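You operate a simulated robot arm through the tools that you are given. There is no shell and no other tool. Be economical: measure what you need, move in short steps, check, and stop when the job is done.

Carry out the task below with a simulated robot arm. There is one attempt and no reset: what you move stays moved.

## Task
Stop the pump, empty the blue basket into the white tub and refit it.
Fine: it goes back in well two with the lid closed; spill nothing.

The check looks at the end state, three seconds after you hand in, the way a careful person would. Anything else that was tipped, shoved, dropped, spilled or broken makes it a failure. A push-on lid holds only when it is set on centred and level and pressed home; a screw cap is set on level and turned clockwise until tight.

## Robot
A 6-joint arm with a two-finger gripper, on a carriage that runs on a rail from [-65.7, 0] to [168.3, -0.1] (x, y) and turns from -7.592 to -1.798 rad about z. Base frame: it is fixed where the carriage stands at the start and does not move with it; the origin is on the floor, on the carriage's upright axis, x ahead of it, y to its left, z up. Lengths are in cm, angles in rad, forces in N, time in s.
With the tool pointing down near the work surface it reaches from about 58 to 94 cm from the robot's upright axis, wherever it stands. Its first joint turns from -2.897 to 2.897 rad. Places, roughly: blue basket (12x8x12 cm) [50, 40, 60]; blue pump switch [60, 40, 50]; strainer gauge [50, 40, 50]; strainer switch [40, 40, 50]; well two lid [50, 40, 70]; well two of the strainer box [50, 40, 50]. Payload 2.54 kg.
Tool frame: the origin (TCP) lies between the finger pads and is the grasp point; the fingertips stand 2.3 cm ahead of it; z points along the fingers, y is the line along which they close. Largest opening 12.6 cm; the body of the gripper starts 8.2 cm behind the TCP.
Orientation is that of the tool frame in the base frame, as [roll, pitch, yaw] about the fixed x, y, z axes, in that order (R = Rz(yaw) Ry(pitch) Rx(roll)). With the fingers straight down and closing along the base's y, the tool's x points along the base's -x, its y along +y and its z along -z.

## Interface
- The arm moves only by the tool servo_tool. Its arguments are lists of equal length, an entry for each row: "gripper": the finger opening in cm, from 0 to 12.6; "slide": the shift along the tool's x, y, z in cm, a list of three; "dr": the turn, a rotation vector about the tool's x, y, z in degrees, a list of three. In form: {"gripper": [gripper, ...], "slide": [[tx, ty, tz], ...], "dr": [[ax, ay, az], ...]}. A call has 1 to 10 rows; each row shifts and turns the commanded pose from where the row before left it, along the tool's axes as they then stand. Each row takes 0.2 s and may step no farther than 5 cm and 0.15 rad from the row before; otherwise, or with a gripper value out of range, the whole call is refused. A pose out of reach is approached as far as the arm can. The call stops where the force on the tool passes 70 N (or 10 N more than at its start, if that is more) or the arm is blocked; 0.2 s more then pass. Each finger halts on what it meets, pressing with about 23 N; the grip force reading is that of the motor and also rises with nothing between the fingers. The clock runs only during rows and for 0.2 s after the last one: add rows that do not move to give the fingers time. It gives the time, the measured TCP pose, the force on the tool (base axes), the opening and the grip force at its end, in the units of the frame above (readings bear some noise), with the torque about the TCP (base axes, N m) and any sound that the robot's microphone picked up.
- Cameras (640 x 400 px; columns grow to the right, rows downward): "scene" is now at [4.62, 24.08, 132.66]; the picture's right is [0.53, -0.85, 0.00], its down [-0.65, -0.41, -0.65] and it looks along [0.55, 0.35, -0.76] (base axes); focal length 291 px, centre (320, 200). "wrist" rides on the gripper at [8.2, 1.4, -12.2] in the tool frame; the picture's right is [-0.17, 0.99, 0.00], its down [-0.79, -0.13, -0.60] and it looks along [-0.59, -0.10, 0.80] (tool axes); focal length 243 px, centre (320, 200). There is no depth. A picture from a camera that has moved, and an enlarged one, comes with that camera's place and axes in the base frame and with its lens.
- grab_frame(camera): a new picture of that camera. The clock stands still meanwhile.
- raise_lower(by): slides the trunk up (or, below 0, down) by that many cm; the arm and the scene camera ride with it, the base frame stays. It gives what a move gives, with no picture.
- roll_base(legs): drives the robot by 1 to 6 legs, each [ahead, left, turn to the left] in cm, cm and rad, along the robot's own axes; the way and the turn of a leg run together, so that a leg with both is an arc; at most 150 cm and 3.142 rad a leg. The arm and the cameras ride along, it lands a little off, and it stops where it bumps. It keeps to its track: a leg is cut to what the track allows. It gives what a move gives.
- pan_tilt(pan, tilt): turns the head with the scene camera to pan (to the left, within 2.094 rad either way) and tilt (down, from -0.506 to 1.204), counted from straight ahead of the robot. It gives what a move gives.
- inspect(camera, box): a new picture of the part [left, top, right, bottom] of that camera's present view, enlarged. The clock stands still meanwhile.
- job_done(): hands the job in; it is judged then, once.

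Go step by step. Nothing tells you exact positions but the pictures and the camera data: compare them with the known pose of the tool, close in by small moves and look again before you grip or let go. The budget is 120 turns and 98 pictures, counting those below and the enlarged ones. Unless the task says otherwise, let go and move clear before handing in, and close with one line.

The tools are called after "Call:" by a JSON object that holds its "op" and its "data". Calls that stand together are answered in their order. servo_tool: Moves the arm, as the interface text tells. Its arguments: {"type":"object","properties":{"gripper":{"type":"array","items":{"type":"number"}},"slide":{"type":"array","items":{"type":"array","items":{"type":"number"}}},"dr":{"type":"array","items":{"type":"array","items":{"type":"number"}}}},"required":["gripper","slide","dr"]} The other tools are called the same way: raise_lower (by) slides the trunk up or down; roll_base (legs) drives the base; pan_tilt (pan, tilt) turns the head that bears the scene camera; grab_frame (camera) takes a picture; inspect (camera, box) takes an enlarged picture of a part of a camera's view; job_done () hands the job in.

At the start:

```text
t: 0.0
eef_pos: [23.04, 32.22, 104.04]
tool_rot: [-3.141, -0.001, 3.141]
ft_force: [-0.4, 0.5, -0.5]
torque: [0.0, 0.01, -0.01]
gripper_width: 12.61
grip_force: 0.1
trunk travel left (down, up): [-15.0, 34.0]
robot x, y, heading: [-0.29, 0.06, -0.004]
head pan, tilt: [0.564, 0.869]
```

scene: 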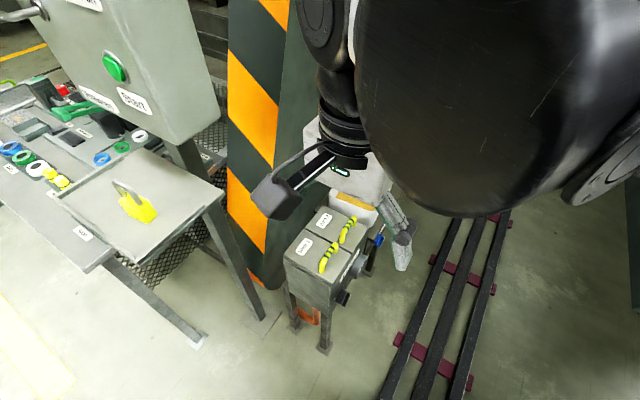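
wrist: 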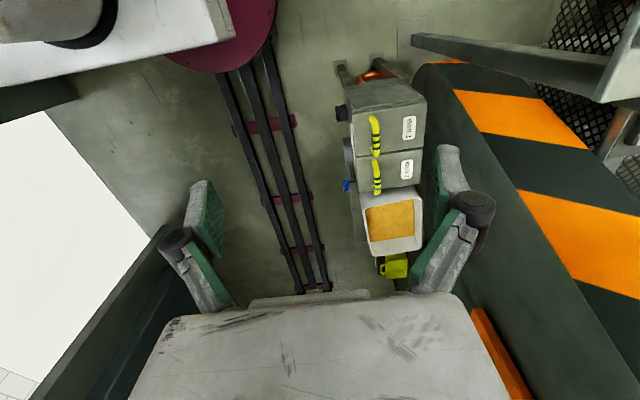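

The strainer box with two lids stands near [50,40], with a white tub beside it. I look closer at both views.

Call:
{"op": "inspect", "data": {"camera": "scene", "box": [260, 130, 440, 320]}}

Call:
{"op": "inspect", "data": {"camera": "wrist", "box": [320, 50, 470, 290]}}

```text
2.11 times, centred on (350, 225) of scene
camera zoom: at [4.62, 24.08, 132.66], right [0.53, -0.85, 0.0], down [-0.65, -0.41, -0.65], along [0.55, 0.35, -0.76], focal length 612 px, centre (257, 147)
```

zoom: 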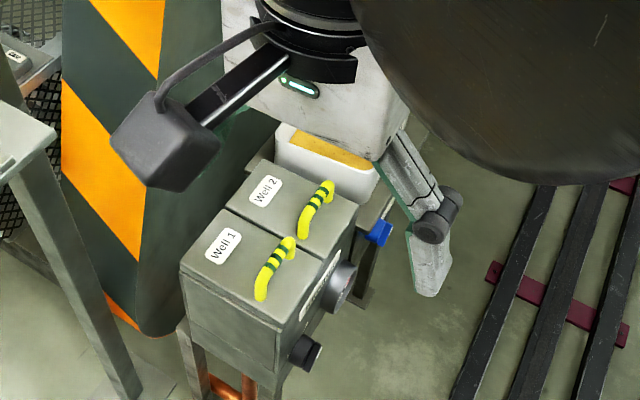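

```text
1.67 times, centred on (395, 170) of wrist
camera zoom: at [14.87, 33.56, 116.2], right [0.17, 0.99, 0.0], down [0.79, -0.13, 0.6], along [0.59, -0.1, -0.8], focal length 404 px, centre (195, 250)
```

zoom: 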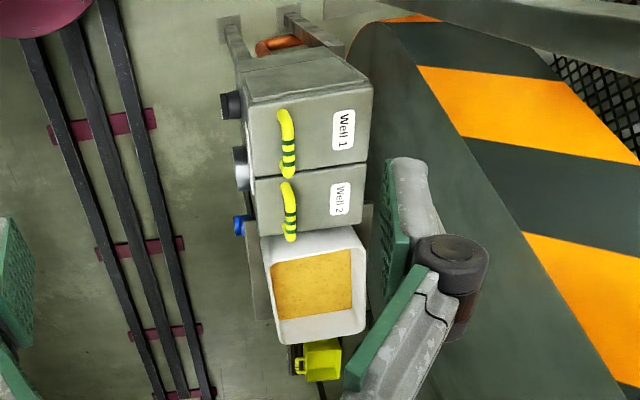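

The two lids (Well 1 nearer, Well 2 farther in x) top out near z 72, with the tub beyond. I check the front controls and the surroundings by turning the wrist camera and the head.

Call:
{"op": "inspect", "data": {"camera": "scene", "box": [300, 220, 440, 330]}}

Call:
{"op": "pan_tilt", "data": {"pan": 0.95, "tilt": 0.7}}

Call:
{"op": "grab_frame", "data": {"camera": "scene"}}

```text
3.64 times, centred on (370, 275) of scene
camera zoom: at [4.62, 24.08, 132.66], right [0.53, -0.85, 0.0], down [-0.65, -0.41, -0.65], along [0.55, 0.35, -0.76], focal length 1058 px, centre (138, -73)
```

zoom: 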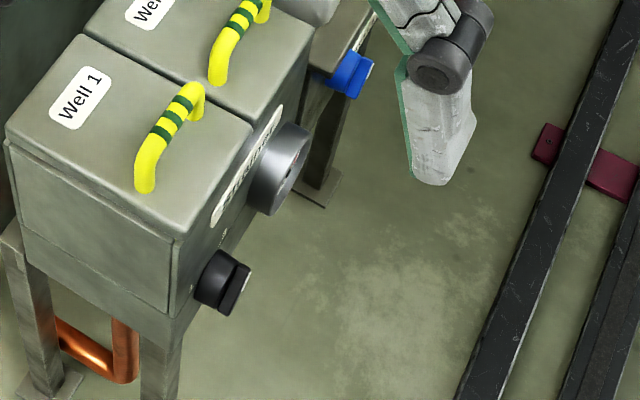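

```text
t: 0.9
eef_pos: [23.1, 32.23, 104.15]
tool_rot: [-3.141, 0.0, -3.142]
ft_force: [0.7, 0.4, 0.6]
torque: [0.0, 0.01, -0.01]
gripper_width: 12.62
grip_force: 0.0
trunk travel left (down, up): [-15.0, 34.0]
robot x, y, heading: [-0.19, -0.27, -0.003]
head pan, tilt: [0.949, 0.7]
```

```text
92 pictures are left
camera scene: at [3.05, 26.85, 134.03], right [0.81, -0.58, 0.0], down [-0.38, -0.52, -0.76], along [0.45, 0.62, -0.64], focal length 291 px, centre (320, 200)
```

scene: 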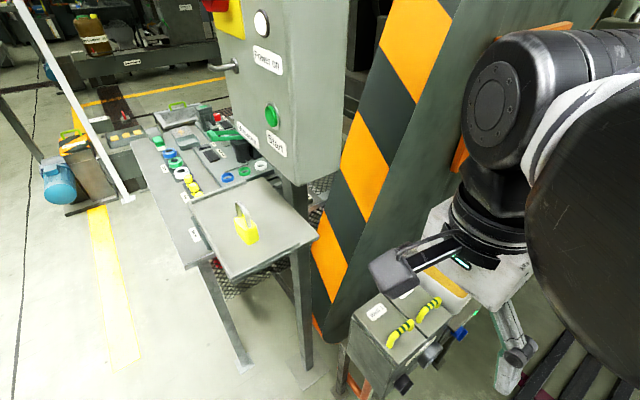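

Controls are on the box's front face (‑y side). I'll back the carriage off along the rail to get a clear view of it and room for the arm.

Call:
{"op": "roll_base", "data": {"legs": [[-30, 0, 0]]}}

Call:
{"op": "pan_tilt", "data": {"pan": 0.3, "tilt": 0.6}}

Call:
{"op": "grab_frame", "data": {"camera": "scene"}}

Call:
{"op": "grab_frame", "data": {"camera": "wrist"}}

```text
t: 2.9
eef_pos: [-6.92, 32.32, 104.11]
tool_rot: [-3.141, 0.001, -3.141]
ft_force: [0.4, -0.6, 0.1]
torque: [-0.01, -0.02, -0.01]
gripper_width: 12.6
grip_force: 0.0
trunk travel left (down, up): [-15.0, 34.0]
robot x, y, heading: [-30.0, 0.01, 0.004]
head pan, tilt: [0.949, 0.7]
```

```text
t: 3.9
eef_pos: [-7.04, 32.25, 103.97]
tool_rot: [3.141, 0.001, -3.141]
ft_force: [0.2, -1.1, -0.5]
torque: [-0.01, 0.0, 0.06]
gripper_width: 12.61
grip_force: 0.1
trunk travel left (down, up): [-15.0, 34.0]
robot x, y, heading: [-29.79, -0.25, 0.003]
head pan, tilt: [0.3, 0.6]
```

```text
91 pictures are left
camera scene: at [-23.53, 22.6, 134.89], right [0.3, -0.95, 0.0], down [-0.54, -0.17, -0.82], along [0.79, 0.25, -0.57], focal length 291 px, centre (320, 200)
```

scene: 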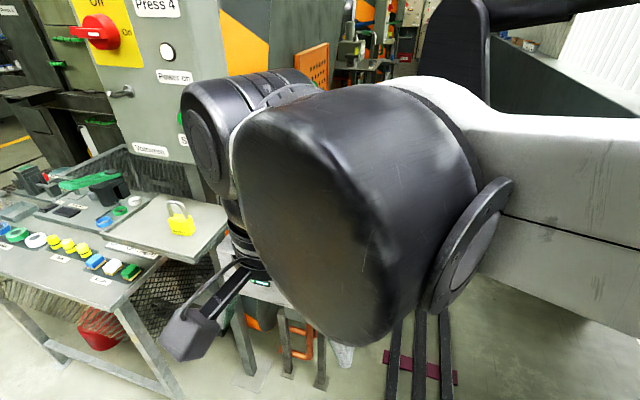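

```text
90 pictures are left
camera wrist: at [-15.22, 33.6, 116.2], right [0.16, 0.99, 0.0], down [0.79, -0.13, 0.6], along [0.59, -0.1, -0.8], focal length 243 px, centre (320, 200)
```

wrist: 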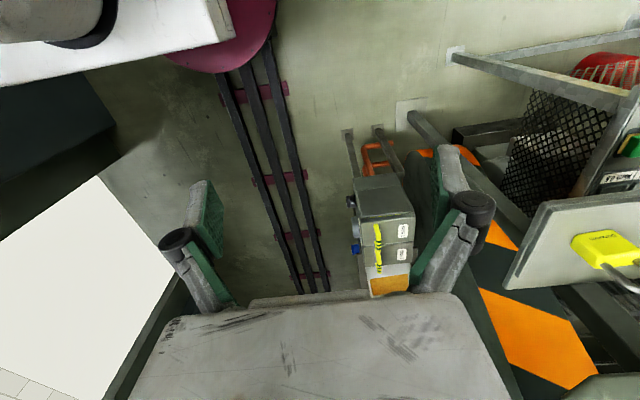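

Triangulated: lid tops near z≈65.5, Well 2 lid around x≈46, its handle near y≈41. Now I swing the tool out in front of the box so the wrist camera can look at the front face.

Call:
{"op": "servo_tool", "data": {"gripper": [12.6, 12.6, 12.6, 12.6, 12.6, 12.6, 12.6, 12.6, 12.6, 12.6], "slide": [[-3.5, -2.6, 2.2], [-3.5, -2.6, 2.2], [-3.5, -2.6, 2.2], [-3.5, -2.6, 2.2], [-3.5, -2.6, 2.2], [-3.5, -2.6, 2.2], [-3.5, -2.6, 2.2], [-3.5, -2.6, 2.2], [-3.5, -2.6, 2.2], [-3.5, -2.6, 2.2]], "dr": [[0, 0, 0], [0, 0, 0], [0, 0, 0], [0, 0, 0], [0, 0, 0], [0, 0, 0], [0, 0, 0], [0, 0, 0], [0, 0, 0], [0, 0, 0]]}}

Call:
{"op": "servo_tool", "data": {"gripper": [12.6, 12.6, 12.6, 12.6, 12.6, 12.6, 12.6, 12.6, 12.6, 12.6], "slide": [[0, 0, 0], [0, 0, 0], [0, 0, 0], [0, 0, 0], [0, 0, 0], [0, 0, 0], [0, 0, 0], [0, 0, 0], [0, 0, 0], [0, 0, 0]], "dr": [[0, 0, 8.5], [0, 0, 8.5], [0, 0, 8.5], [0, 0, 8.5], [0, 0, 8.5], [0, 0, 8.5], [0, 0, 8.5], [0, 0, 8.5], [0, 0, 8.5], [0, 0, 8.5]]}}

Call:
{"op": "servo_tool", "data": {"gripper": [12.6, 12.6, 12.6, 12.6, 12.6, 12.6, 12.6, 12.6, 12.6], "slide": [[0, 0, 0], [0, 0, 0], [0, 0, 0], [0, 0, 0], [0, 0, 0], [0, 0, 0], [0, 0, 0], [0, 0, 0], [0, 0, 0]], "dr": [[0, 0, 5], [0, 7, 0], [0, 7, 0], [0, 7, 0], [0, 7, 0], [0, 7, 0], [0, 7, 0], [0, 7, 0], [0, 7, 0]]}}

Call:
{"op": "grab_frame", "data": {"camera": "wrist"}}

Call:
{"op": "grab_frame", "data": {"camera": "scene"}}

```text
t: 6.1
eef_pos: [27.97, 6.33, 81.9]
tool_rot: [3.141, 0.0, -3.138]
ft_force: [0.0, 1.4, 0.0]
torque: [-0.04, -0.05, -0.01]
gripper_width: 12.62
grip_force: 0.0
trunk travel left (down, up): [-15.0, 34.0]
robot x, y, heading: [-29.77, -0.12, 0.0]
head pan, tilt: [0.3, 0.6]
```

```text
t: 8.3
eef_pos: [28.12, 6.34, 81.96]
tool_rot: [-3.141, 0.0, 1.658]
ft_force: [0.3, -0.2, 0.3]
torque: [-0.04, -0.01, 0.01]
gripper_width: 12.61
grip_force: 0.1
trunk travel left (down, up): [-15.0, 34.0]
robot x, y, heading: [-30.01, 0.18, 0.002]
head pan, tilt: [0.3, 0.6]
```

```text
t: 10.3
eef_pos: [28.12, 6.4, 82.11]
tool_rot: [-3.141, -0.981, 1.576]
ft_force: [0.0, -0.1, -0.8]
torque: [0.0, -0.02, 0.0]
gripper_width: 12.58
grip_force: 0.0
trunk travel left (down, up): [-15.0, 34.0]
robot x, y, heading: [-30.26, -0.13, 0.004]
head pan, tilt: [0.3, 0.6]
```

```text
89 pictures are left
camera wrist: at [29.41, 0.82, 95.65], right [0.99, -0.09, -0.14], down [-0.13, -0.94, -0.32], along [-0.1, 0.34, -0.94], focal length 243 px, centre (320, 200)
```

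wrist: 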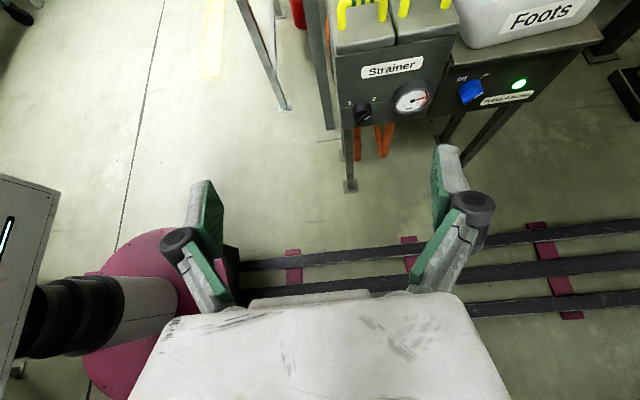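

```text
88 pictures are left
camera scene: at [-23.54, 22.63, 134.89], right [0.3, -0.95, 0.0], down [-0.54, -0.17, -0.83], along [0.79, 0.25, -0.56], focal length 291 px, centre (320, 200)
```

scene: 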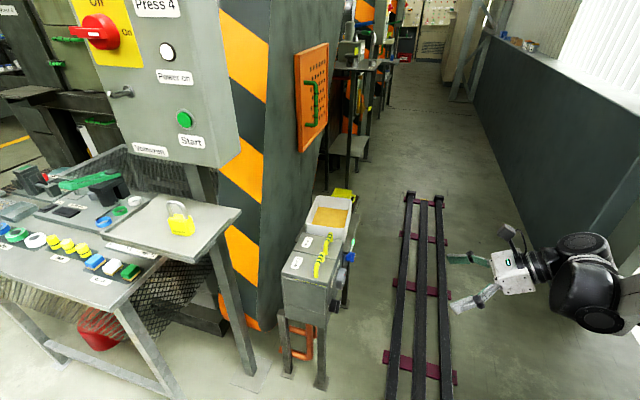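

The front face is readable; I enlarge it.

Call:
{"op": "inspect", "data": {"camera": "wrist", "box": [320, 0, 600, 175]}}

Call:
{"op": "inspect", "data": {"camera": "wrist", "box": [330, 50, 550, 135]}}

Call:
{"op": "inspect", "data": {"camera": "scene", "box": [260, 170, 400, 340]}}

```text
2.29 times, centred on (460, 88) of wrist
camera zoom: at [29.41, 0.82, 95.65], right [0.99, -0.09, -0.14], down [-0.13, -0.94, -0.32], along [-0.1, 0.34, -0.94], focal length 555 px, centre (0, 457)
```

zoom: 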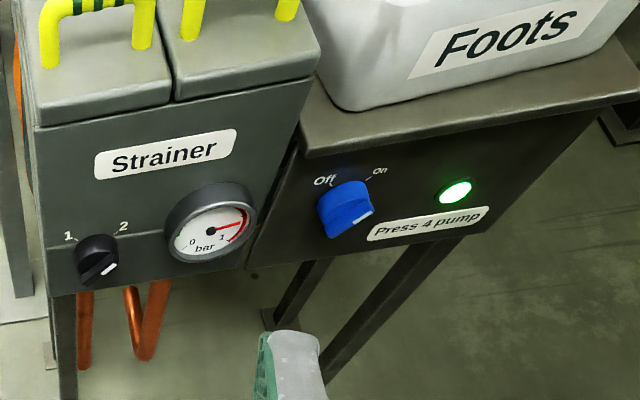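

```text
2.91 times, centred on (440, 92) of wrist
camera zoom: at [29.41, 0.82, 95.65], right [0.99, -0.09, -0.14], down [-0.13, -0.94, -0.32], along [-0.1, 0.34, -0.94], focal length 706 px, centre (-29, 513)
```

zoom: 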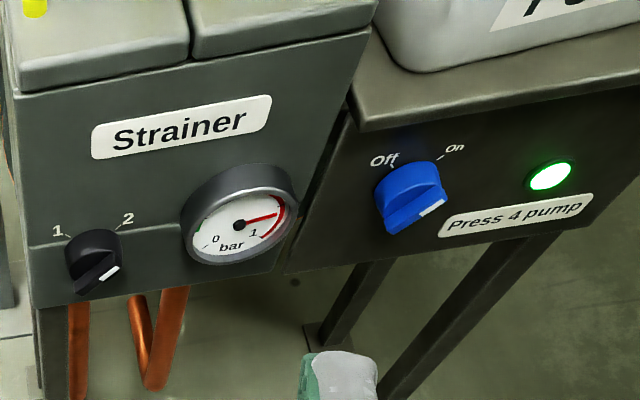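

```text
2.35 times, centred on (330, 255) of scene
camera zoom: at [-23.54, 22.63, 134.89], right [0.3, -0.95, 0.0], down [-0.54, -0.17, -0.83], along [0.79, 0.25, -0.56], focal length 685 px, centre (296, 71)
```

zoom: 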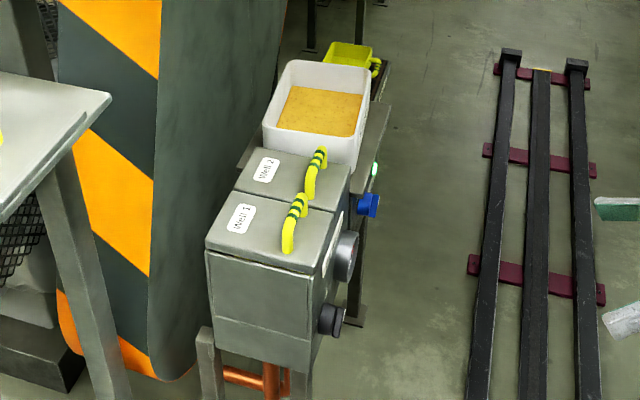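

Blue switch "Press 4 pump" is On (lamp green), about [57, 35, 53]; Off lies to its left. Next: move the carriage forward, level the tool toward +y, and come in front of the knob.

Call:
{"op": "roll_base", "data": {"legs": [[15, 0, 0]]}}

Call:
{"op": "servo_tool", "data": {"gripper": [10, 8, 7, 7], "slide": [[0, 0, 0], [0, 0, 0], [0, 0, 0], [0, 0, 0]], "dr": [[0, 8.4, 0], [0, 8.4, 0], [0, 8.4, 0], [0, 8.4, 0]]}}

Call:
{"op": "servo_tool", "data": {"gripper": [7, 7, 7, 7, 7, 7, 7, 7], "slide": [[-3.5, 1.75, 1.9], [-3.5, 1.75, 1.9], [-3.5, 1.75, 1.9], [-3.5, 1.75, 1.9], [-3.5, 1.75, 1.9], [-3.5, 1.75, 1.9], [-3.5, 1.75, 1.9], [-3.5, 1.75, 1.9]], "dr": [[0, 0, 0], [0, 0, 0], [0, 0, 0], [0, 0, 0], [0, 0, 0], [0, 0, 0], [0, 0, 0], [0, 0, 0]]}}

Call:
{"op": "grab_frame", "data": {"camera": "wrist"}}

```text
t: 11.7
eef_pos: [43.06, 6.3, 82.17]
tool_rot: [3.141, -0.978, 1.572]
ft_force: [0.4, -1.3, 0.2]
torque: [-0.01, -0.03, 0.0]
gripper_width: 12.62
grip_force: 0.1
trunk travel left (down, up): [-15.0, 34.0]
robot x, y, heading: [-14.99, -0.07, 0.004]
head pan, tilt: [0.3, 0.6]
```

```text
t: 12.7
eef_pos: [42.9, 6.26, 82.03]
tool_rot: [3.082, -1.565, 1.632]
ft_force: [0.1, -0.2, -0.1]
torque: [-0.02, 0.01, -0.06]
gripper_width: 6.99
grip_force: 0.0
trunk travel left (down, up): [-15.0, 34.0]
robot x, y, heading: [-14.97, 0.19, 0.006]
head pan, tilt: [0.3, 0.6]
```

```text
t: 14.5
eef_pos: [55.27, 20.83, 58.46]
tool_rot: [3.123, -1.562, 1.587]
ft_force: [0.5, 0.1, 0.5]
torque: [-0.02, 0.0, 0.01]
gripper_width: 6.99
grip_force: 0.0
out of reach, approached as far as the arm can: row 7, 8
trunk travel left (down, up): [-15.0, 34.0]
robot x, y, heading: [-15.19, 0.22, -0.002]
head pan, tilt: [0.3, 0.6]
```

```text
84 pictures are left
camera wrist: at [56.69, 8.69, 66.8], right [0.99, 0.0, -0.17], down [-0.13, -0.6, -0.79], along [-0.1, 0.8, -0.6], focal length 243 px, centre (320, 200)
```

wrist: 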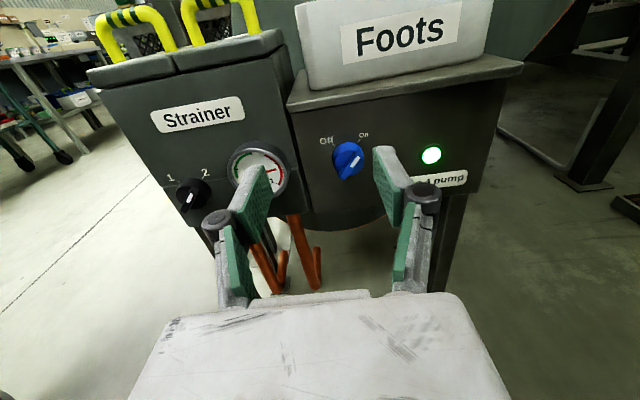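

The arm hits its low limit here; I'll lower the trunk. First an enlarged look at the knob.

Call:
{"op": "inspect", "data": {"camera": "wrist", "box": [300, 110, 400, 200]}}

Call:
{"op": "raise_lower", "data": {"by": -10}}

```text
4.44 times, centred on (350, 155) of wrist
camera zoom: at [56.69, 8.69, 66.8], right [0.99, 0.0, -0.17], down [-0.13, -0.6, -0.79], along [-0.1, 0.8, -0.6], focal length 1078 px, centre (187, 400)
```

zoom: 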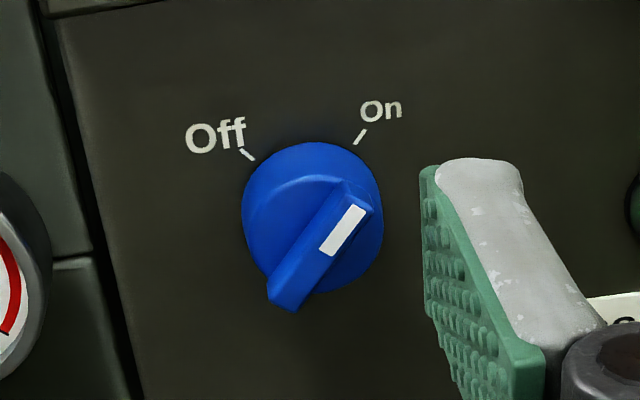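

```text
t: 15.8
eef_pos: [55.19, 20.81, 48.52]
tool_rot: [3.131, -1.561, 1.58]
ft_force: [0.0, 0.7, 1.6]
torque: [0.0, 0.03, 0.01]
gripper_width: 6.99
grip_force: 0.1
trunk travel left (down, up): [-5.0, 44.0]
robot x, y, heading: [-15.07, -0.35, 0.0]
head pan, tilt: [0.3, 0.6]
```

Bar handle points at On (about 45° right of vertical). I line up in front of it and roll the tool 45° so the fingers straddle the bar.

Call:
{"op": "servo_tool", "data": {"gripper": [6, 6, 6, 6, 6, 6, 6, 6], "slide": [[1.8, 1.35, 3], [1.8, 1.35, 3], [0, 0, 0], [0, 0, 0], [0, 0, 0], [0, 0, 0], [0, 0, 0], [0, 0, 0]], "dr": [[0, 0, 0], [0, 0, 0], [0, 0, 7.5], [0, 0, 7.5], [0, 0, 7.5], [0, 0, 7.5], [0, 0, 7.5], [0, 0, 7.5]]}}

Call:
{"op": "grab_frame", "data": {"camera": "wrist"}}

```text
t: 17.6
eef_pos: [58.03, 26.89, 51.86]
tool_rot: [-1.586, -0.783, 0.01]
ft_force: [0.0, 0.3, -0.2]
torque: [-0.01, 0.01, -0.01]
gripper_width: 6.02
grip_force: 0.1
trunk travel left (down, up): [-5.0, 44.0]
robot x, y, heading: [-15.16, -0.08, 0.0]
head pan, tilt: [0.3, 0.6]
```

```text
82 pictures are left
camera wrist: at [64.82, 14.7, 56.94], right [0.58, -0.01, -0.82], down [-0.65, -0.6, -0.46], along [-0.49, 0.8, -0.35], focal length 243 px, centre (320, 200)
```

wrist: 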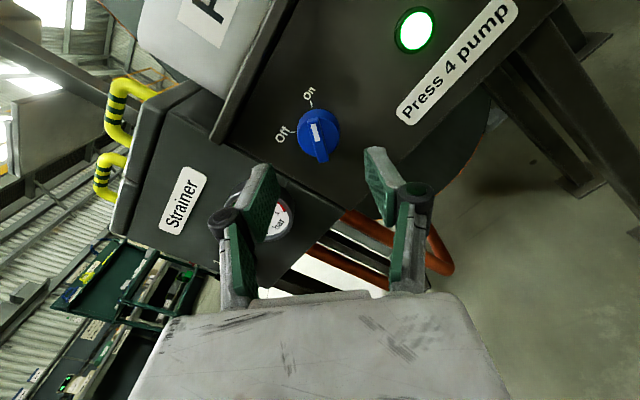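

Alignment looks right: bar at about [58.0, 34.7, 52.2]. I advance and look before gripping.

Call:
{"op": "servo_tool", "data": {"gripper": [5, 5, 5], "slide": [[0.2, -0.1, 2], [0, 0, 2], [0, 0, 1.5]], "dr": [[0, 0, 0], [0, 0, 0], [0, 0, 0]]}}

Call:
{"op": "inspect", "data": {"camera": "wrist", "box": [220, 60, 440, 260]}}

```text
t: 18.4
eef_pos: [58.04, 32.34, 52.19]
tool_rot: [-1.586, -0.785, 0.008]
ft_force: [0.4, -0.5, 0.7]
torque: [0.02, 0.0, 0.0]
gripper_width: 4.97
grip_force: 0.1
trunk travel left (down, up): [-5.0, 44.0]
robot x, y, heading: [-15.12, -0.14, 0.002]
head pan, tilt: [0.3, 0.6]
```

```text
2.00 times, centred on (330, 160) of wrist
camera zoom: at [64.86, 20.15, 57.08], right [0.58, -0.01, -0.81], down [-0.65, -0.6, -0.46], along [-0.49, 0.8, -0.35], focal length 485 px, centre (300, 280)
```

zoom: 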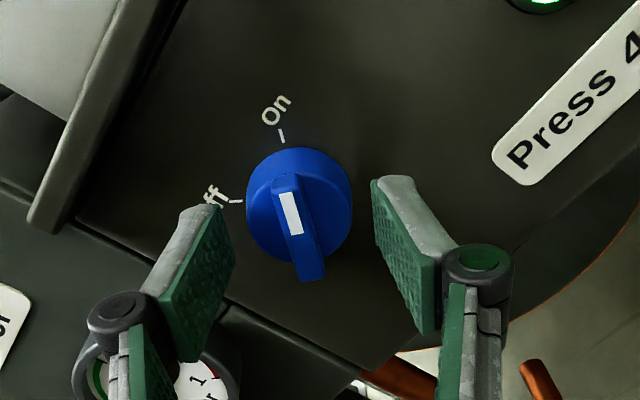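

Fingers straddle the bar symmetrically. A bit farther in, then close.

Call:
{"op": "servo_tool", "data": {"gripper": [5, 3, 1, 0, 0], "slide": [[0, 0, 0.8], [0, 0, 0], [0, 0, 0], [0, 0, 0], [0, 0, 0]], "dr": [[0, 0, 0], [0, 0, 0], [0, 0, 0], [0, 0, 0], [0, 0, 0]]}}

Call:
{"op": "inspect", "data": {"camera": "wrist", "box": [220, 60, 440, 260]}}

```text
t: 19.6
eef_pos: [57.96, 33.15, 52.11]
tool_rot: [-1.585, -0.786, 0.011]
ft_force: [-6.8, 3.9, 0.7]
torque: [0.18, 0.0, 0.05]
gripper_width: 3.8
grip_force: 44.9
trunk travel left (down, up): [-5.0, 44.0]
robot x, y, heading: [-15.46, 0.36, -0.0]
head pan, tilt: [0.3, 0.6]
```

```text
2.00 times, centred on (330, 160) of wrist
camera zoom: at [64.82, 21.03, 57.11], right [0.58, -0.01, -0.81], down [-0.65, -0.6, -0.46], along [-0.49, 0.8, -0.35], focal length 485 px, centre (300, 280)
```

zoom: 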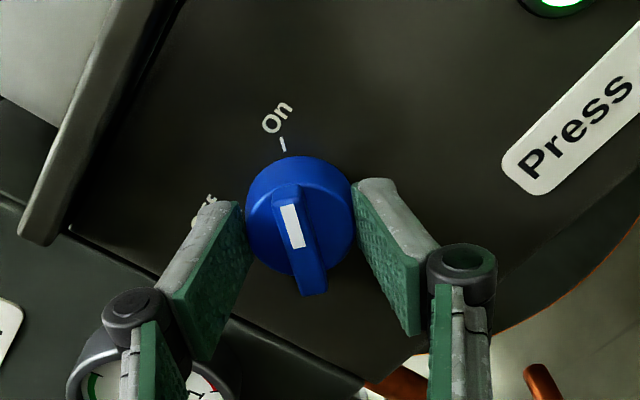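

The fingers caught the round base; I open, back off 0.7 cm and take the bar itself.

Call:
{"op": "servo_tool", "data": {"gripper": [5, 5, 3, 1, 0, 0], "slide": [[0, 0, 0], [0, 0, -0.8], [0, 0, 0], [0, 0, 0], [0, 0, 0], [0, 0, 0]], "dr": [[0, 0, 0], [0, 0, 0], [0, 0, 0], [0, 0, 0], [0, 0, 0], [0, 0, 0]]}}

```text
t: 21.0
eef_pos: [58.11, 32.44, 52.16]
tool_rot: [-1.583, -0.786, 0.009]
ft_force: [-2.0, -1.5, 3.2]
torque: [0.02, -0.93, 0.1]
gripper_width: 1.26
grip_force: 39.5
trunk travel left (down, up): [-5.0, 44.0]
robot x, y, heading: [-15.36, 0.13, 0.0]
head pan, tilt: [0.3, 0.6]
```

Bar is gripped (1.26 cm). Now I turn it counter-clockwise (seen from the front) by about 90°.

Call:
{"op": "servo_tool", "data": {"gripper": [0, 0, 0, 0, 0, 0, 0, 0, 0, 0], "slide": [[0, 0, 0], [0, 0, 0], [0, 0, 0], [0, 0, 0], [0, 0, 0], [0, 0, 0], [0, 0, 0], [0, 0, 0], [0, 0, 0], [0, 0, 0]], "dr": [[0, 0, -8.5], [0, 0, -8.5], [0, 0, -8.5], [0, 0, -8.5], [0, 0, -8.5], [0, 0, -8.5], [0, 0, -8.5], [0, 0, -8.5], [0, 0, -8.5], [0, 0, -8.5]]}}

Call:
{"op": "grab_frame", "data": {"camera": "wrist"}}

```text
t: 23.2
eef_pos: [57.68, 32.32, 52.24]
tool_rot: [1.588, -0.869, 3.136]
ft_force: [-56.7, -10.1, -11.2]
torque: [-0.42, 0.19, 0.9]
gripper_width: 1.12
grip_force: 38.1
trunk travel left (down, up): [-5.0, 44.0]
robot x, y, heading: [-14.91, -0.27, 0.001]
head pan, tilt: [0.3, 0.6]
```

```text
79 pictures are left
camera wrist: at [53.64, 20.29, 59.42], right [0.86, 0.01, 0.51], down [0.41, -0.6, -0.68], along [0.3, 0.8, -0.52], focal length 243 px, centre (320, 200)
```

wrist: 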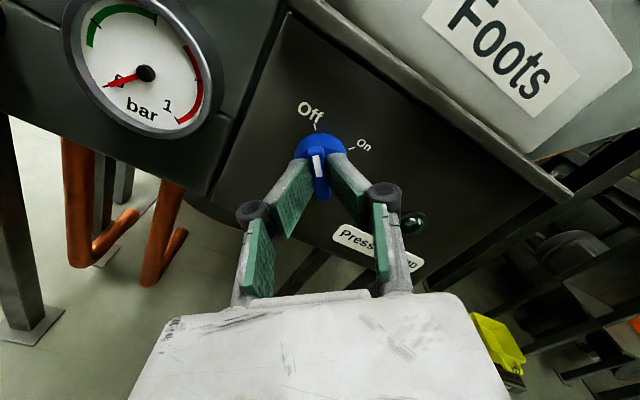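

Lamp is out, gauge fell to 0: pump is off. Release and back away.

Call:
{"op": "servo_tool", "data": {"gripper": [3, 5, 5, 5, 5, 5], "slide": [[0, 0, 0], [0, 0, 0], [0, 0, -2], [0, 0, -4], [0, 0, -4.5], [0, 0, -4.5]], "dr": [[0, 0, 0], [0, 0, 0], [0, 0, 0], [0, 0, 0], [0, 0, 0], [0, 0, 0]]}}

Call:
{"op": "raise_lower", "data": {"by": 20}}

Call:
{"op": "grab_frame", "data": {"camera": "wrist"}}

Call:
{"op": "grab_frame", "data": {"camera": "scene"}}

```text
t: 24.6
eef_pos: [58.09, 17.34, 52.52]
tool_rot: [1.587, -0.872, 3.132]
ft_force: [0.1, -0.1, -0.2]
torque: [-0.02, 0.0, 0.0]
gripper_width: 5.0
grip_force: 0.0
trunk travel left (down, up): [-5.0, 44.0]
robot x, y, heading: [-14.9, -0.23, 0.001]
head pan, tilt: [0.3, 0.6]
```

```text
t: 26.8
eef_pos: [58.06, 17.33, 72.46]
tool_rot: [1.584, -0.872, 3.132]
ft_force: [-0.4, 0.8, -0.1]
torque: [0.02, 0.01, 0.01]
gripper_width: 5.01
grip_force: 0.0
trunk travel left (down, up): [-25.0, 24.0]
robot x, y, heading: [-14.74, 0.18, 0.0]
head pan, tilt: [0.3, 0.6]
```

```text
78 pictures are left
camera wrist: at [53.84, 5.18, 79.67], right [0.86, 0.01, 0.51], down [0.41, -0.6, -0.69], along [0.3, 0.8, -0.52], focal length 243 px, centre (320, 200)
```

wrist: 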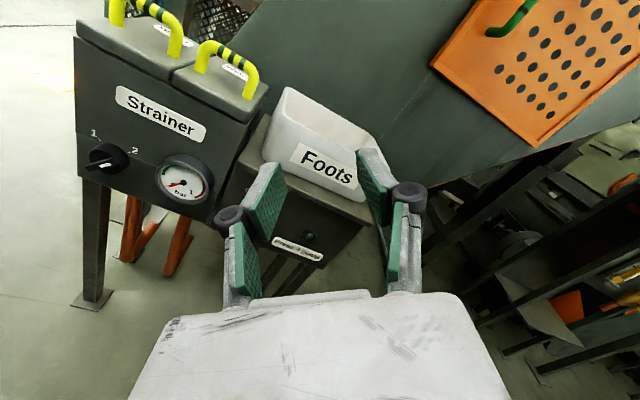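

```text
77 pictures are left
camera scene: at [-8.58, 22.58, 144.88], right [0.3, -0.95, 0.0], down [-0.54, -0.17, -0.83], along [0.79, 0.24, -0.56], focal length 291 px, centre (320, 200)
```

scene: 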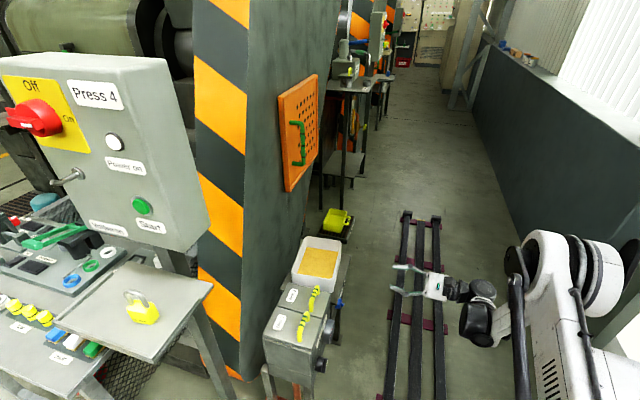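

Pump stopped. Now I study the lids for hinges from both views.

Call:
{"op": "inspect", "data": {"camera": "scene", "box": [255, 220, 365, 390]}}

Call:
{"op": "inspect", "data": {"camera": "wrist", "box": [60, 0, 400, 210]}}

```text
2.35 times, centred on (310, 305) of scene
camera zoom: at [-8.58, 22.58, 144.88], right [0.3, -0.95, 0.0], down [-0.54, -0.17, -0.83], along [0.79, 0.24, -0.56], focal length 685 px, centre (344, -47)
```

zoom: 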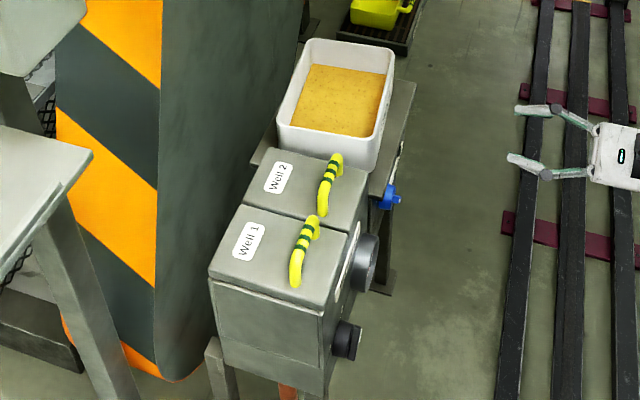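

```text
1.88 times, centred on (230, 105) of wrist
camera zoom: at [53.84, 5.18, 79.67], right [0.86, 0.01, 0.51], down [0.41, -0.6, -0.69], along [0.3, 0.8, -0.52], focal length 457 px, centre (489, 379)
```

zoom: 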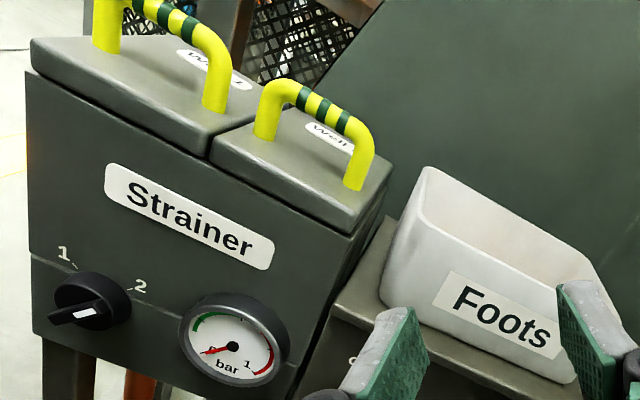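

Lids are hinged at the back by the look of it (handle near the front edge); the Well 2 handle bar is about [46.3, 40.8, 70.3]. I roll the tool and swing it to point down over the handle.

Call:
{"op": "servo_tool", "data": {"gripper": [5, 5, 5, 5, 5, 5, 5, 5, 5, 5], "slide": [[0, 0, 0], [0, 0, 0], [0, 0, 0], [0, 0, 0], [0, 0, 0], [0, 0, 0], [0, 4.5, 0], [0, 4.5, 0], [0, 4.5, 0], [0, 4.5, 0]], "dr": [[0, 0, -8.33], [0, 0, -8.33], [0, 0, -8.33], [0, 0, -8.33], [0, 0, -8.33], [0, 0, -8.33], [0, 0, 0], [0, 0, 0], [0, 0, 0], [0, 0, 0]]}}

Call:
{"op": "servo_tool", "data": {"gripper": [5, 5, 5, 5, 5, 5, 5, 5, 5, 5], "slide": [[0, 0, 0], [0, 0, 0], [0, 0, 0], [0, 0, 0], [0, 0, 0], [0, 0, 0], [0, 0, 0], [0, 0, 0], [0, 0, 0], [0, 0, 0]], "dr": [[8.5, 0, 0], [8.5, 0, 0], [8.5, 0, 0], [8.5, 0, 0], [8.5, 0, 0], [8.5, 0, 0], [8.5, 0, 0], [8.5, 0, 0], [8.5, 0, 0], [8.5, 0, 0]]}}

```text
t: 29.0
eef_pos: [57.95, 17.48, 90.3]
tool_rot: [1.58, 0.001, 3.14]
ft_force: [0.3, -0.2, 0.8]
torque: [0.02, -0.03, 0.01]
gripper_width: 5.0
grip_force: 0.1
trunk travel left (down, up): [-25.0, 24.0]
robot x, y, heading: [-14.98, 0.33, -0.0]
head pan, tilt: [0.3, 0.6]
```

```text
t: 31.2
eef_pos: [58.1, 17.48, 90.49]
tool_rot: [3.065, -0.001, -3.141]
ft_force: [-0.1, -0.2, 0.3]
torque: [0.01, -0.01, -0.04]
gripper_width: 5.0
grip_force: 0.1
trunk travel left (down, up): [-25.0, 24.0]
robot x, y, heading: [-15.15, -0.11, 0.003]
head pan, tilt: [0.3, 0.6]
```

Call:
{"op": "servo_tool", "data": {"gripper": [5, 5, 5, 5, 5, 5, 5], "slide": [[0, 0, 0], [1.97, 3.88, 1.67], [1.97, 3.88, 1.67], [1.97, 3.88, 1.67], [1.97, 3.88, 1.67], [1.97, 3.88, 1.67], [1.97, 3.88, 1.67]], "dr": [[4.4, 0, 0], [0, 0, 0], [0, 0, 0], [0, 0, 0], [0, 0, 0], [0, 0, 0], [0, 0, 0]]}}

Call:
{"op": "grab_frame", "data": {"camera": "wrist"}}

Call:
{"op": "inspect", "data": {"camera": "scene", "box": [220, 180, 420, 390]}}

```text
t: 32.8
eef_pos: [46.23, 40.72, 80.39]
tool_rot: [3.141, 0.001, -3.141]
ft_force: [0.5, -0.7, -0.2]
torque: [0.04, 0.03, -0.01]
gripper_width: 5.0
grip_force: 0.0
trunk travel left (down, up): [-25.0, 24.0]
robot x, y, heading: [-15.29, -0.13, 0.004]
head pan, tilt: [0.3, 0.6]
```

```text
74 pictures are left
camera wrist: at [37.99, 42.01, 92.56], right [0.17, 0.99, 0.0], down [0.79, -0.13, 0.6], along [0.59, -0.1, -0.8], focal length 243 px, centre (320, 200)
```

wrist: 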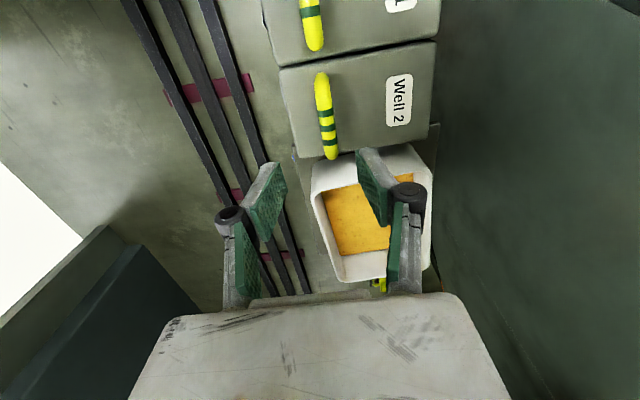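

```text
1.90 times, centred on (320, 285) of scene
camera zoom: at [-8.57, 22.52, 144.9], right [0.3, -0.95, 0.0], down [-0.54, -0.17, -0.83], along [0.79, 0.25, -0.56], focal length 554 px, centre (320, 38)
```

zoom: 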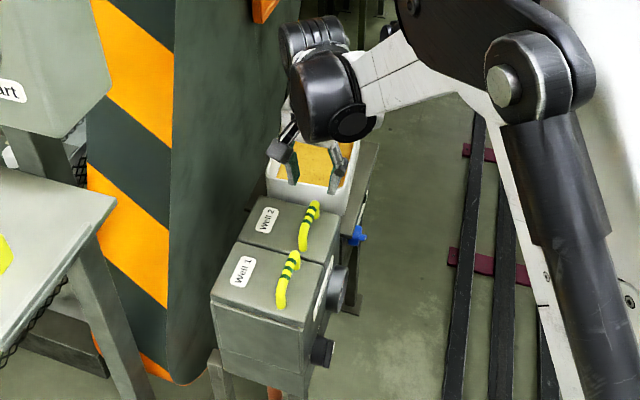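

Handle measured at about [45.4, 41.3, 70.3]. I shift slightly and descend over it.

Call:
{"op": "servo_tool", "data": {"gripper": [5, 5, 5], "slide": [[0.8, 0.6, 3], [0, 0, 3], [0, 0, 1.5]], "dr": [[0, 0, 0], [0, 0, 0], [0, 0, 0]]}}

Call:
{"op": "grab_frame", "data": {"camera": "wrist"}}

```text
t: 33.6
eef_pos: [45.41, 41.37, 73.06]
tool_rot: [3.14, -0.001, 3.141]
ft_force: [-0.3, 0.3, 0.0]
torque: [-0.02, -0.01, 0.0]
gripper_width: 5.02
grip_force: 0.0
trunk travel left (down, up): [-25.0, 24.0]
robot x, y, heading: [-14.93, 0.31, -0.0]
head pan, tilt: [0.3, 0.6]
```

```text
72 pictures are left
camera wrist: at [37.21, 42.68, 85.1], right [0.17, 0.99, 0.0], down [0.79, -0.13, 0.6], along [0.59, -0.1, -0.8], focal length 243 px, centre (320, 200)
```

wrist: 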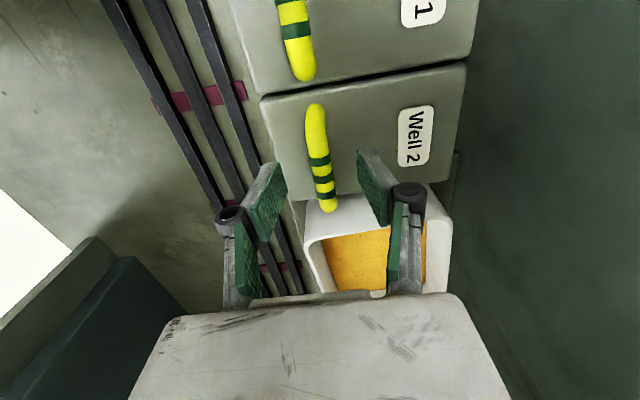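

The bar lies between the fingers. Descend and close.

Call:
{"op": "servo_tool", "data": {"gripper": [5, 5, 3, 1, 0, 0], "slide": [[0, 0, 1.5], [0, 0, 1.4], [0, 0, 0], [0, 0, 0], [0, 0, 0], [0, 0, 0]], "dr": [[0, 0, 0], [0, 0, 0], [0, 0, 0], [0, 0, 0], [0, 0, 0], [0, 0, 0]]}}

Call:
{"op": "grab_frame", "data": {"camera": "wrist"}}

```text
t: 35.0
eef_pos: [45.42, 41.42, 70.05]
tool_rot: [3.14, 0.001, -3.14]
ft_force: [2.8, 10.2, -3.2]
torque: [0.02, -0.12, -0.01]
gripper_width: 0.6
grip_force: 31.7
trunk travel left (down, up): [-25.0, 24.0]
robot x, y, heading: [-15.15, -0.28, 0.004]
head pan, tilt: [0.3, 0.6]
```

```text
71 pictures are left
camera wrist: at [37.22, 42.77, 82.17], right [0.16, 0.99, 0.0], down [0.79, -0.13, 0.6], along [0.59, -0.1, -0.8], focal length 243 px, centre (320, 200)
```

wrist: 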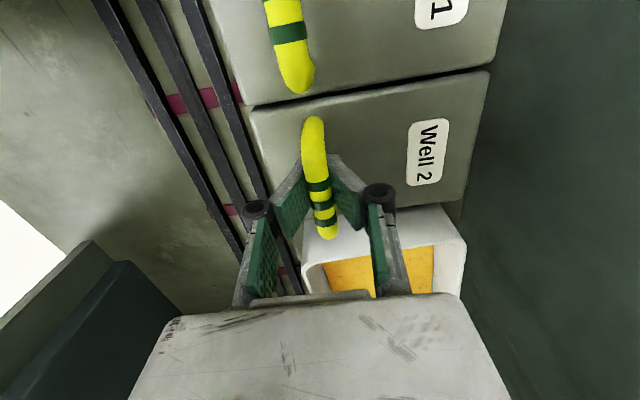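

Grip is on the bar. I lift gently by 2 cm to learn whether the lid is hinged or free.

Call:
{"op": "servo_tool", "data": {"gripper": [0, 0, 0], "slide": [[0, 0, -0.7], [0, 0, -0.7], [0, 0.1, -0.7]], "dr": [[0, 0, 0], [0, 0, 0], [0, 0, 0]]}}

Call:
{"op": "grab_frame", "data": {"camera": "wrist"}}

Call:
{"op": "inspect", "data": {"camera": "scene", "box": [220, 180, 420, 390]}}

```text
t: 35.8
eef_pos: [45.3, 42.32, 71.53]
tool_rot: [3.133, 0.002, -3.133]
ft_force: [15.5, 23.7, -17.3]
torque: [-0.01, 0.02, -0.28]
gripper_width: 0.59
grip_force: 31.6
trunk travel left (down, up): [-25.0, 24.0]
robot x, y, heading: [-15.53, 0.19, 0.005]
head pan, tilt: [0.3, 0.6]
stopped in row 3: the force on the tool passed its limit at 76 N (the readings are from after the stop); the commanded pose is now the measured one
```

```text
70 pictures are left
camera wrist: at [37.16, 43.53, 83.66], right [0.16, 0.99, 0.01], down [0.79, -0.13, 0.6], along [0.59, -0.09, -0.8], focal length 243 px, centre (320, 200)
```

wrist: 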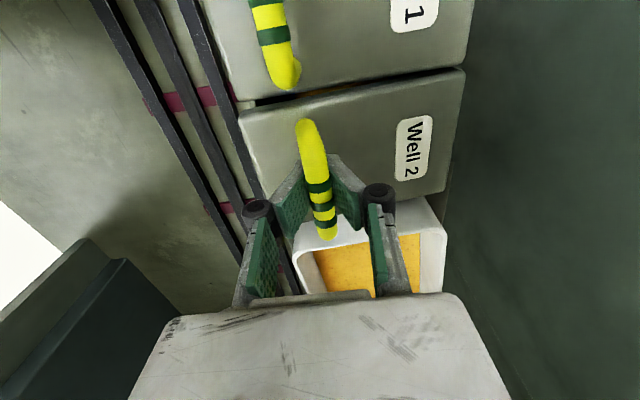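

```text
1.90 times, centred on (320, 285) of scene
camera zoom: at [-8.44, 22.89, 144.84], right [0.3, -0.95, 0.0], down [-0.54, -0.17, -0.82], along [0.79, 0.25, -0.57], focal length 554 px, centre (320, 38)
```

zoom: 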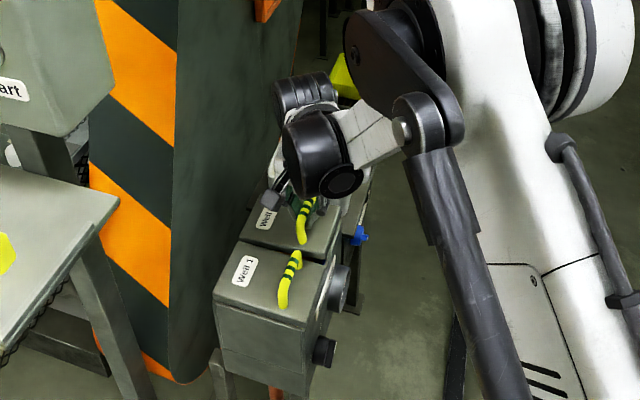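

The lid is hinged at the back (roughly y 52.8, z 64). I follow its arc with small steps, the bar pivoting in the fingers.

Call:
{"op": "servo_tool", "data": {"gripper": [0, 0, 0], "slide": [[0, 0.71, -0.87], [0, 0.79, -0.81], [0, 0.845, -0.74]], "dr": [[0, 0, 0], [0, 0, 0], [0, 0, 0]]}}

Call:
{"op": "servo_tool", "data": {"gripper": [0, 0, 0], "slide": [[0, 0.91, -0.66], [0, 0.97, -0.58], [0, 1.0, -0.49]], "dr": [[0, 0, 0], [0, 0, 0], [0, 0, 0]]}}

Call:
{"op": "grab_frame", "data": {"camera": "wrist"}}

```text
t: 36.6
eef_pos: [45.41, 44.6, 73.94]
tool_rot: [3.136, 0.0, -3.135]
ft_force: [17.1, 29.4, -37.2]
torque: [-0.26, -0.33, -0.49]
gripper_width: 0.59
grip_force: 30.3
trunk travel left (down, up): [-25.0, 24.0]
robot x, y, heading: [-14.93, -0.26, -0.001]
head pan, tilt: [0.3, 0.6]
```

```text
t: 37.4
eef_pos: [45.22, 47.25, 75.77]
tool_rot: [3.136, -0.002, -3.135]
ft_force: [2.1, 13.4, -34.5]
torque: [-0.22, -0.16, -0.66]
gripper_width: 0.59
grip_force: 30.5
trunk travel left (down, up): [-25.0, 24.0]
robot x, y, heading: [-14.94, -0.02, 0.002]
head pan, tilt: [0.3, 0.6]
```

```text
68 pictures are left
camera wrist: at [37.09, 48.51, 87.88], right [0.16, 0.99, 0.0], down [0.79, -0.13, 0.6], along [0.59, -0.09, -0.8], focal length 243 px, centre (320, 200)
```

wrist: 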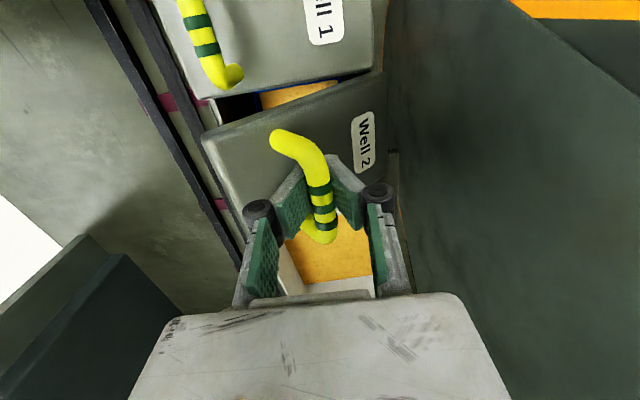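

Lid is ~32° open and following well. I continue the arc.

Call:
{"op": "servo_tool", "data": {"gripper": [0, 0, 0], "slide": [[0, 1.15, -0.52], [0, 1.19, -0.43], [0, 1.23, -0.33]], "dr": [[0, 0, 0], [0, 0, 0], [0, 0, 0]]}}

Call:
{"op": "servo_tool", "data": {"gripper": [0, 0, 0], "slide": [[0, 1.25, -0.22], [0, 1.27, -0.12], [0, 1.27, 0]], "dr": [[0, 0, 0], [0, 0, 0], [0, 0, 0]]}}

Call:
{"op": "grab_frame", "data": {"camera": "wrist"}}

Call:
{"op": "grab_frame", "data": {"camera": "scene"}}

```text
t: 38.2
eef_pos: [45.22, 50.77, 76.94]
tool_rot: [3.138, 0.0, -3.136]
ft_force: [-3.9, 3.9, -36.1]
torque: [-0.18, -0.58, -0.78]
gripper_width: 0.63
grip_force: 30.9
trunk travel left (down, up): [-25.0, 24.0]
robot x, y, heading: [-15.41, -0.29, 0.005]
head pan, tilt: [0.3, 0.6]
```

```text
t: 39.0
eef_pos: [45.27, 54.72, 77.28]
tool_rot: [3.135, -0.003, -3.134]
ft_force: [-9.6, -8.2, -54.7]
torque: [0.03, 0.13, -0.8]
gripper_width: 0.62
grip_force: 32.6
trunk travel left (down, up): [-25.0, 24.0]
robot x, y, heading: [-15.12, 0.07, 0.002]
head pan, tilt: [0.3, 0.6]
```

```text
67 pictures are left
camera wrist: at [37.11, 55.84, 89.45], right [0.16, 0.99, 0.0], down [0.79, -0.13, 0.6], along [0.59, -0.09, -0.8], focal length 243 px, centre (320, 200)
```

wrist: 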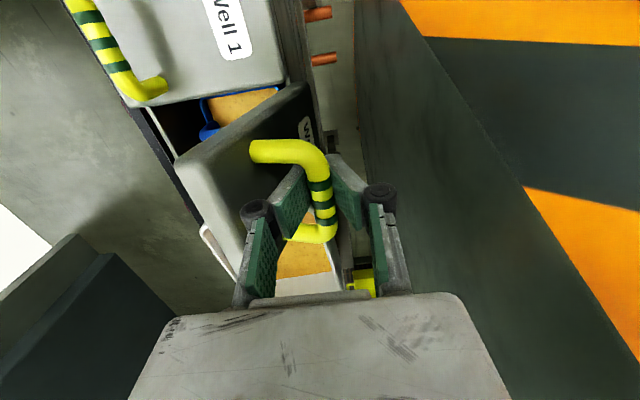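

```text
66 pictures are left
camera scene: at [-8.38, 22.8, 144.82], right [0.3, -0.95, 0.0], down [-0.54, -0.17, -0.82], along [0.79, 0.25, -0.57], focal length 291 px, centre (320, 200)
```

scene: 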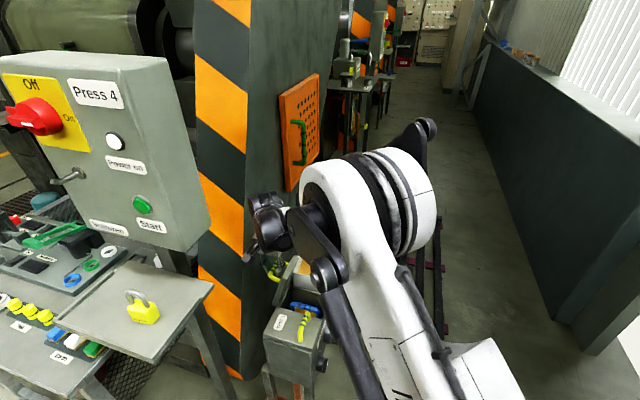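

The basket with a blue handle shows under the lid. Lid ~65° open; I carry on past vertical with caution.

Call:
{"op": "servo_tool", "data": {"gripper": [0, 0, 0, 0], "slide": [[0, 1.2, 0.24], [0, 1.19, 0.24], [0, 1.16, 0.35], [0, 1.13, 0.45]], "dr": [[0, 0, 0], [0, 0, 0], [0, 0, 0], [0, 0, 0]]}}

Call:
{"op": "grab_frame", "data": {"camera": "wrist"}}

```text
t: 40.0
eef_pos: [45.44, 58.89, 76.41]
tool_rot: [3.139, -0.002, -3.14]
ft_force: [-11.1, -45.2, -19.0]
torque: [-4.11, 1.04, -1.4]
gripper_width: 1.32
grip_force: 40.0
trunk travel left (down, up): [-25.0, 24.0]
robot x, y, heading: [-15.19, 0.02, 0.003]
head pan, tilt: [0.3, 0.6]
```

```text
65 pictures are left
camera wrist: at [37.14, 60.12, 88.61], right [0.16, 0.99, 0.0], down [0.79, -0.13, 0.6], along [0.59, -0.1, -0.8], focal length 243 px, centre (320, 200)
```

wrist: 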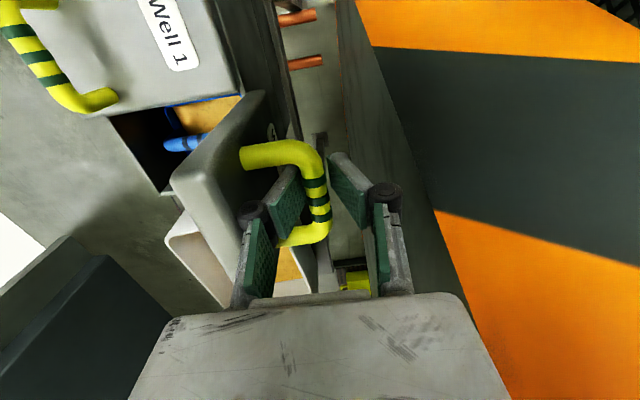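

The lid now resists (possibly its stop, ~82°). I relax the grip a little—the ‑y finger would still catch the bar—to see whether the lid stays.

Call:
{"op": "servo_tool", "data": {"gripper": [2.2, 2.2, 2.2], "slide": [[0, 0, 0], [0, 0, 0], [0, 0, 0]], "dr": [[0, 0, 0], [0, 0, 0], [0, 0, 0]]}}

Call:
{"op": "grab_frame", "data": {"camera": "wrist"}}

```text
t: 40.8
eef_pos: [45.07, 59.31, 76.43]
tool_rot: [3.133, 0.002, -3.135]
ft_force: [2.8, -0.4, 2.9]
torque: [-0.3, 0.07, 0.01]
gripper_width: 2.36
grip_force: 1.4
trunk travel left (down, up): [-25.0, 24.0]
robot x, y, heading: [-15.03, 0.04, 0.003]
head pan, tilt: [0.3, 0.6]
```

```text
64 pictures are left
camera wrist: at [36.84, 60.49, 88.51], right [0.16, 0.99, 0.01], down [0.79, -0.13, 0.6], along [0.59, -0.09, -0.8], focal length 243 px, centre (320, 200)
```

wrist: 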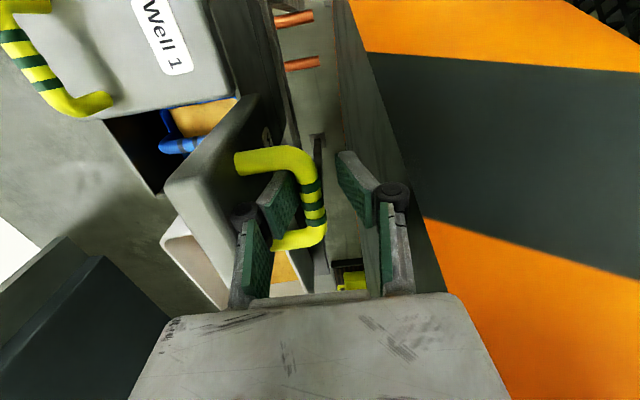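

Call:
{"op": "servo_tool", "data": {"gripper": [3.2, 3.2, 3.2], "slide": [[0, 0, 0], [0, 0, 0], [0, 0, 0]], "dr": [[0, 0, 0], [0, 0, 0], [0, 0, 0]]}}

Call:
{"op": "grab_frame", "data": {"camera": "wrist"}}

```text
t: 41.6
eef_pos: [45.05, 59.21, 76.25]
tool_rot: [3.135, 0.002, -3.135]
ft_force: [-0.5, 1.0, -0.1]
torque: [0.0, -0.05, -0.02]
gripper_width: 3.16
grip_force: 0.1
trunk travel left (down, up): [-25.0, 24.0]
robot x, y, heading: [-14.84, -0.09, 0.001]
head pan, tilt: [0.3, 0.6]
```

```text
63 pictures are left
camera wrist: at [36.92, 60.43, 88.47], right [0.16, 0.99, 0.01], down [0.79, -0.13, 0.6], along [0.59, -0.09, -0.8], focal length 243 px, centre (320, 200)
```

wrist: 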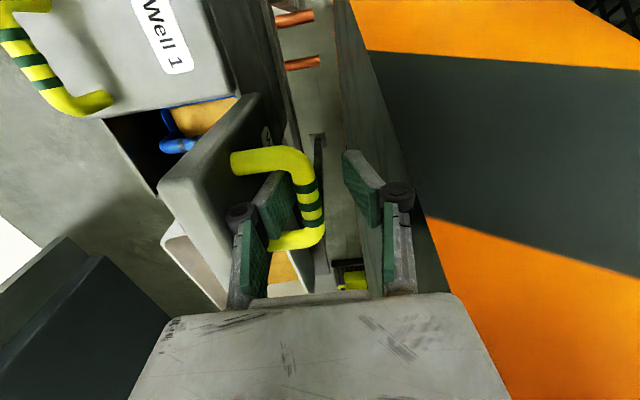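

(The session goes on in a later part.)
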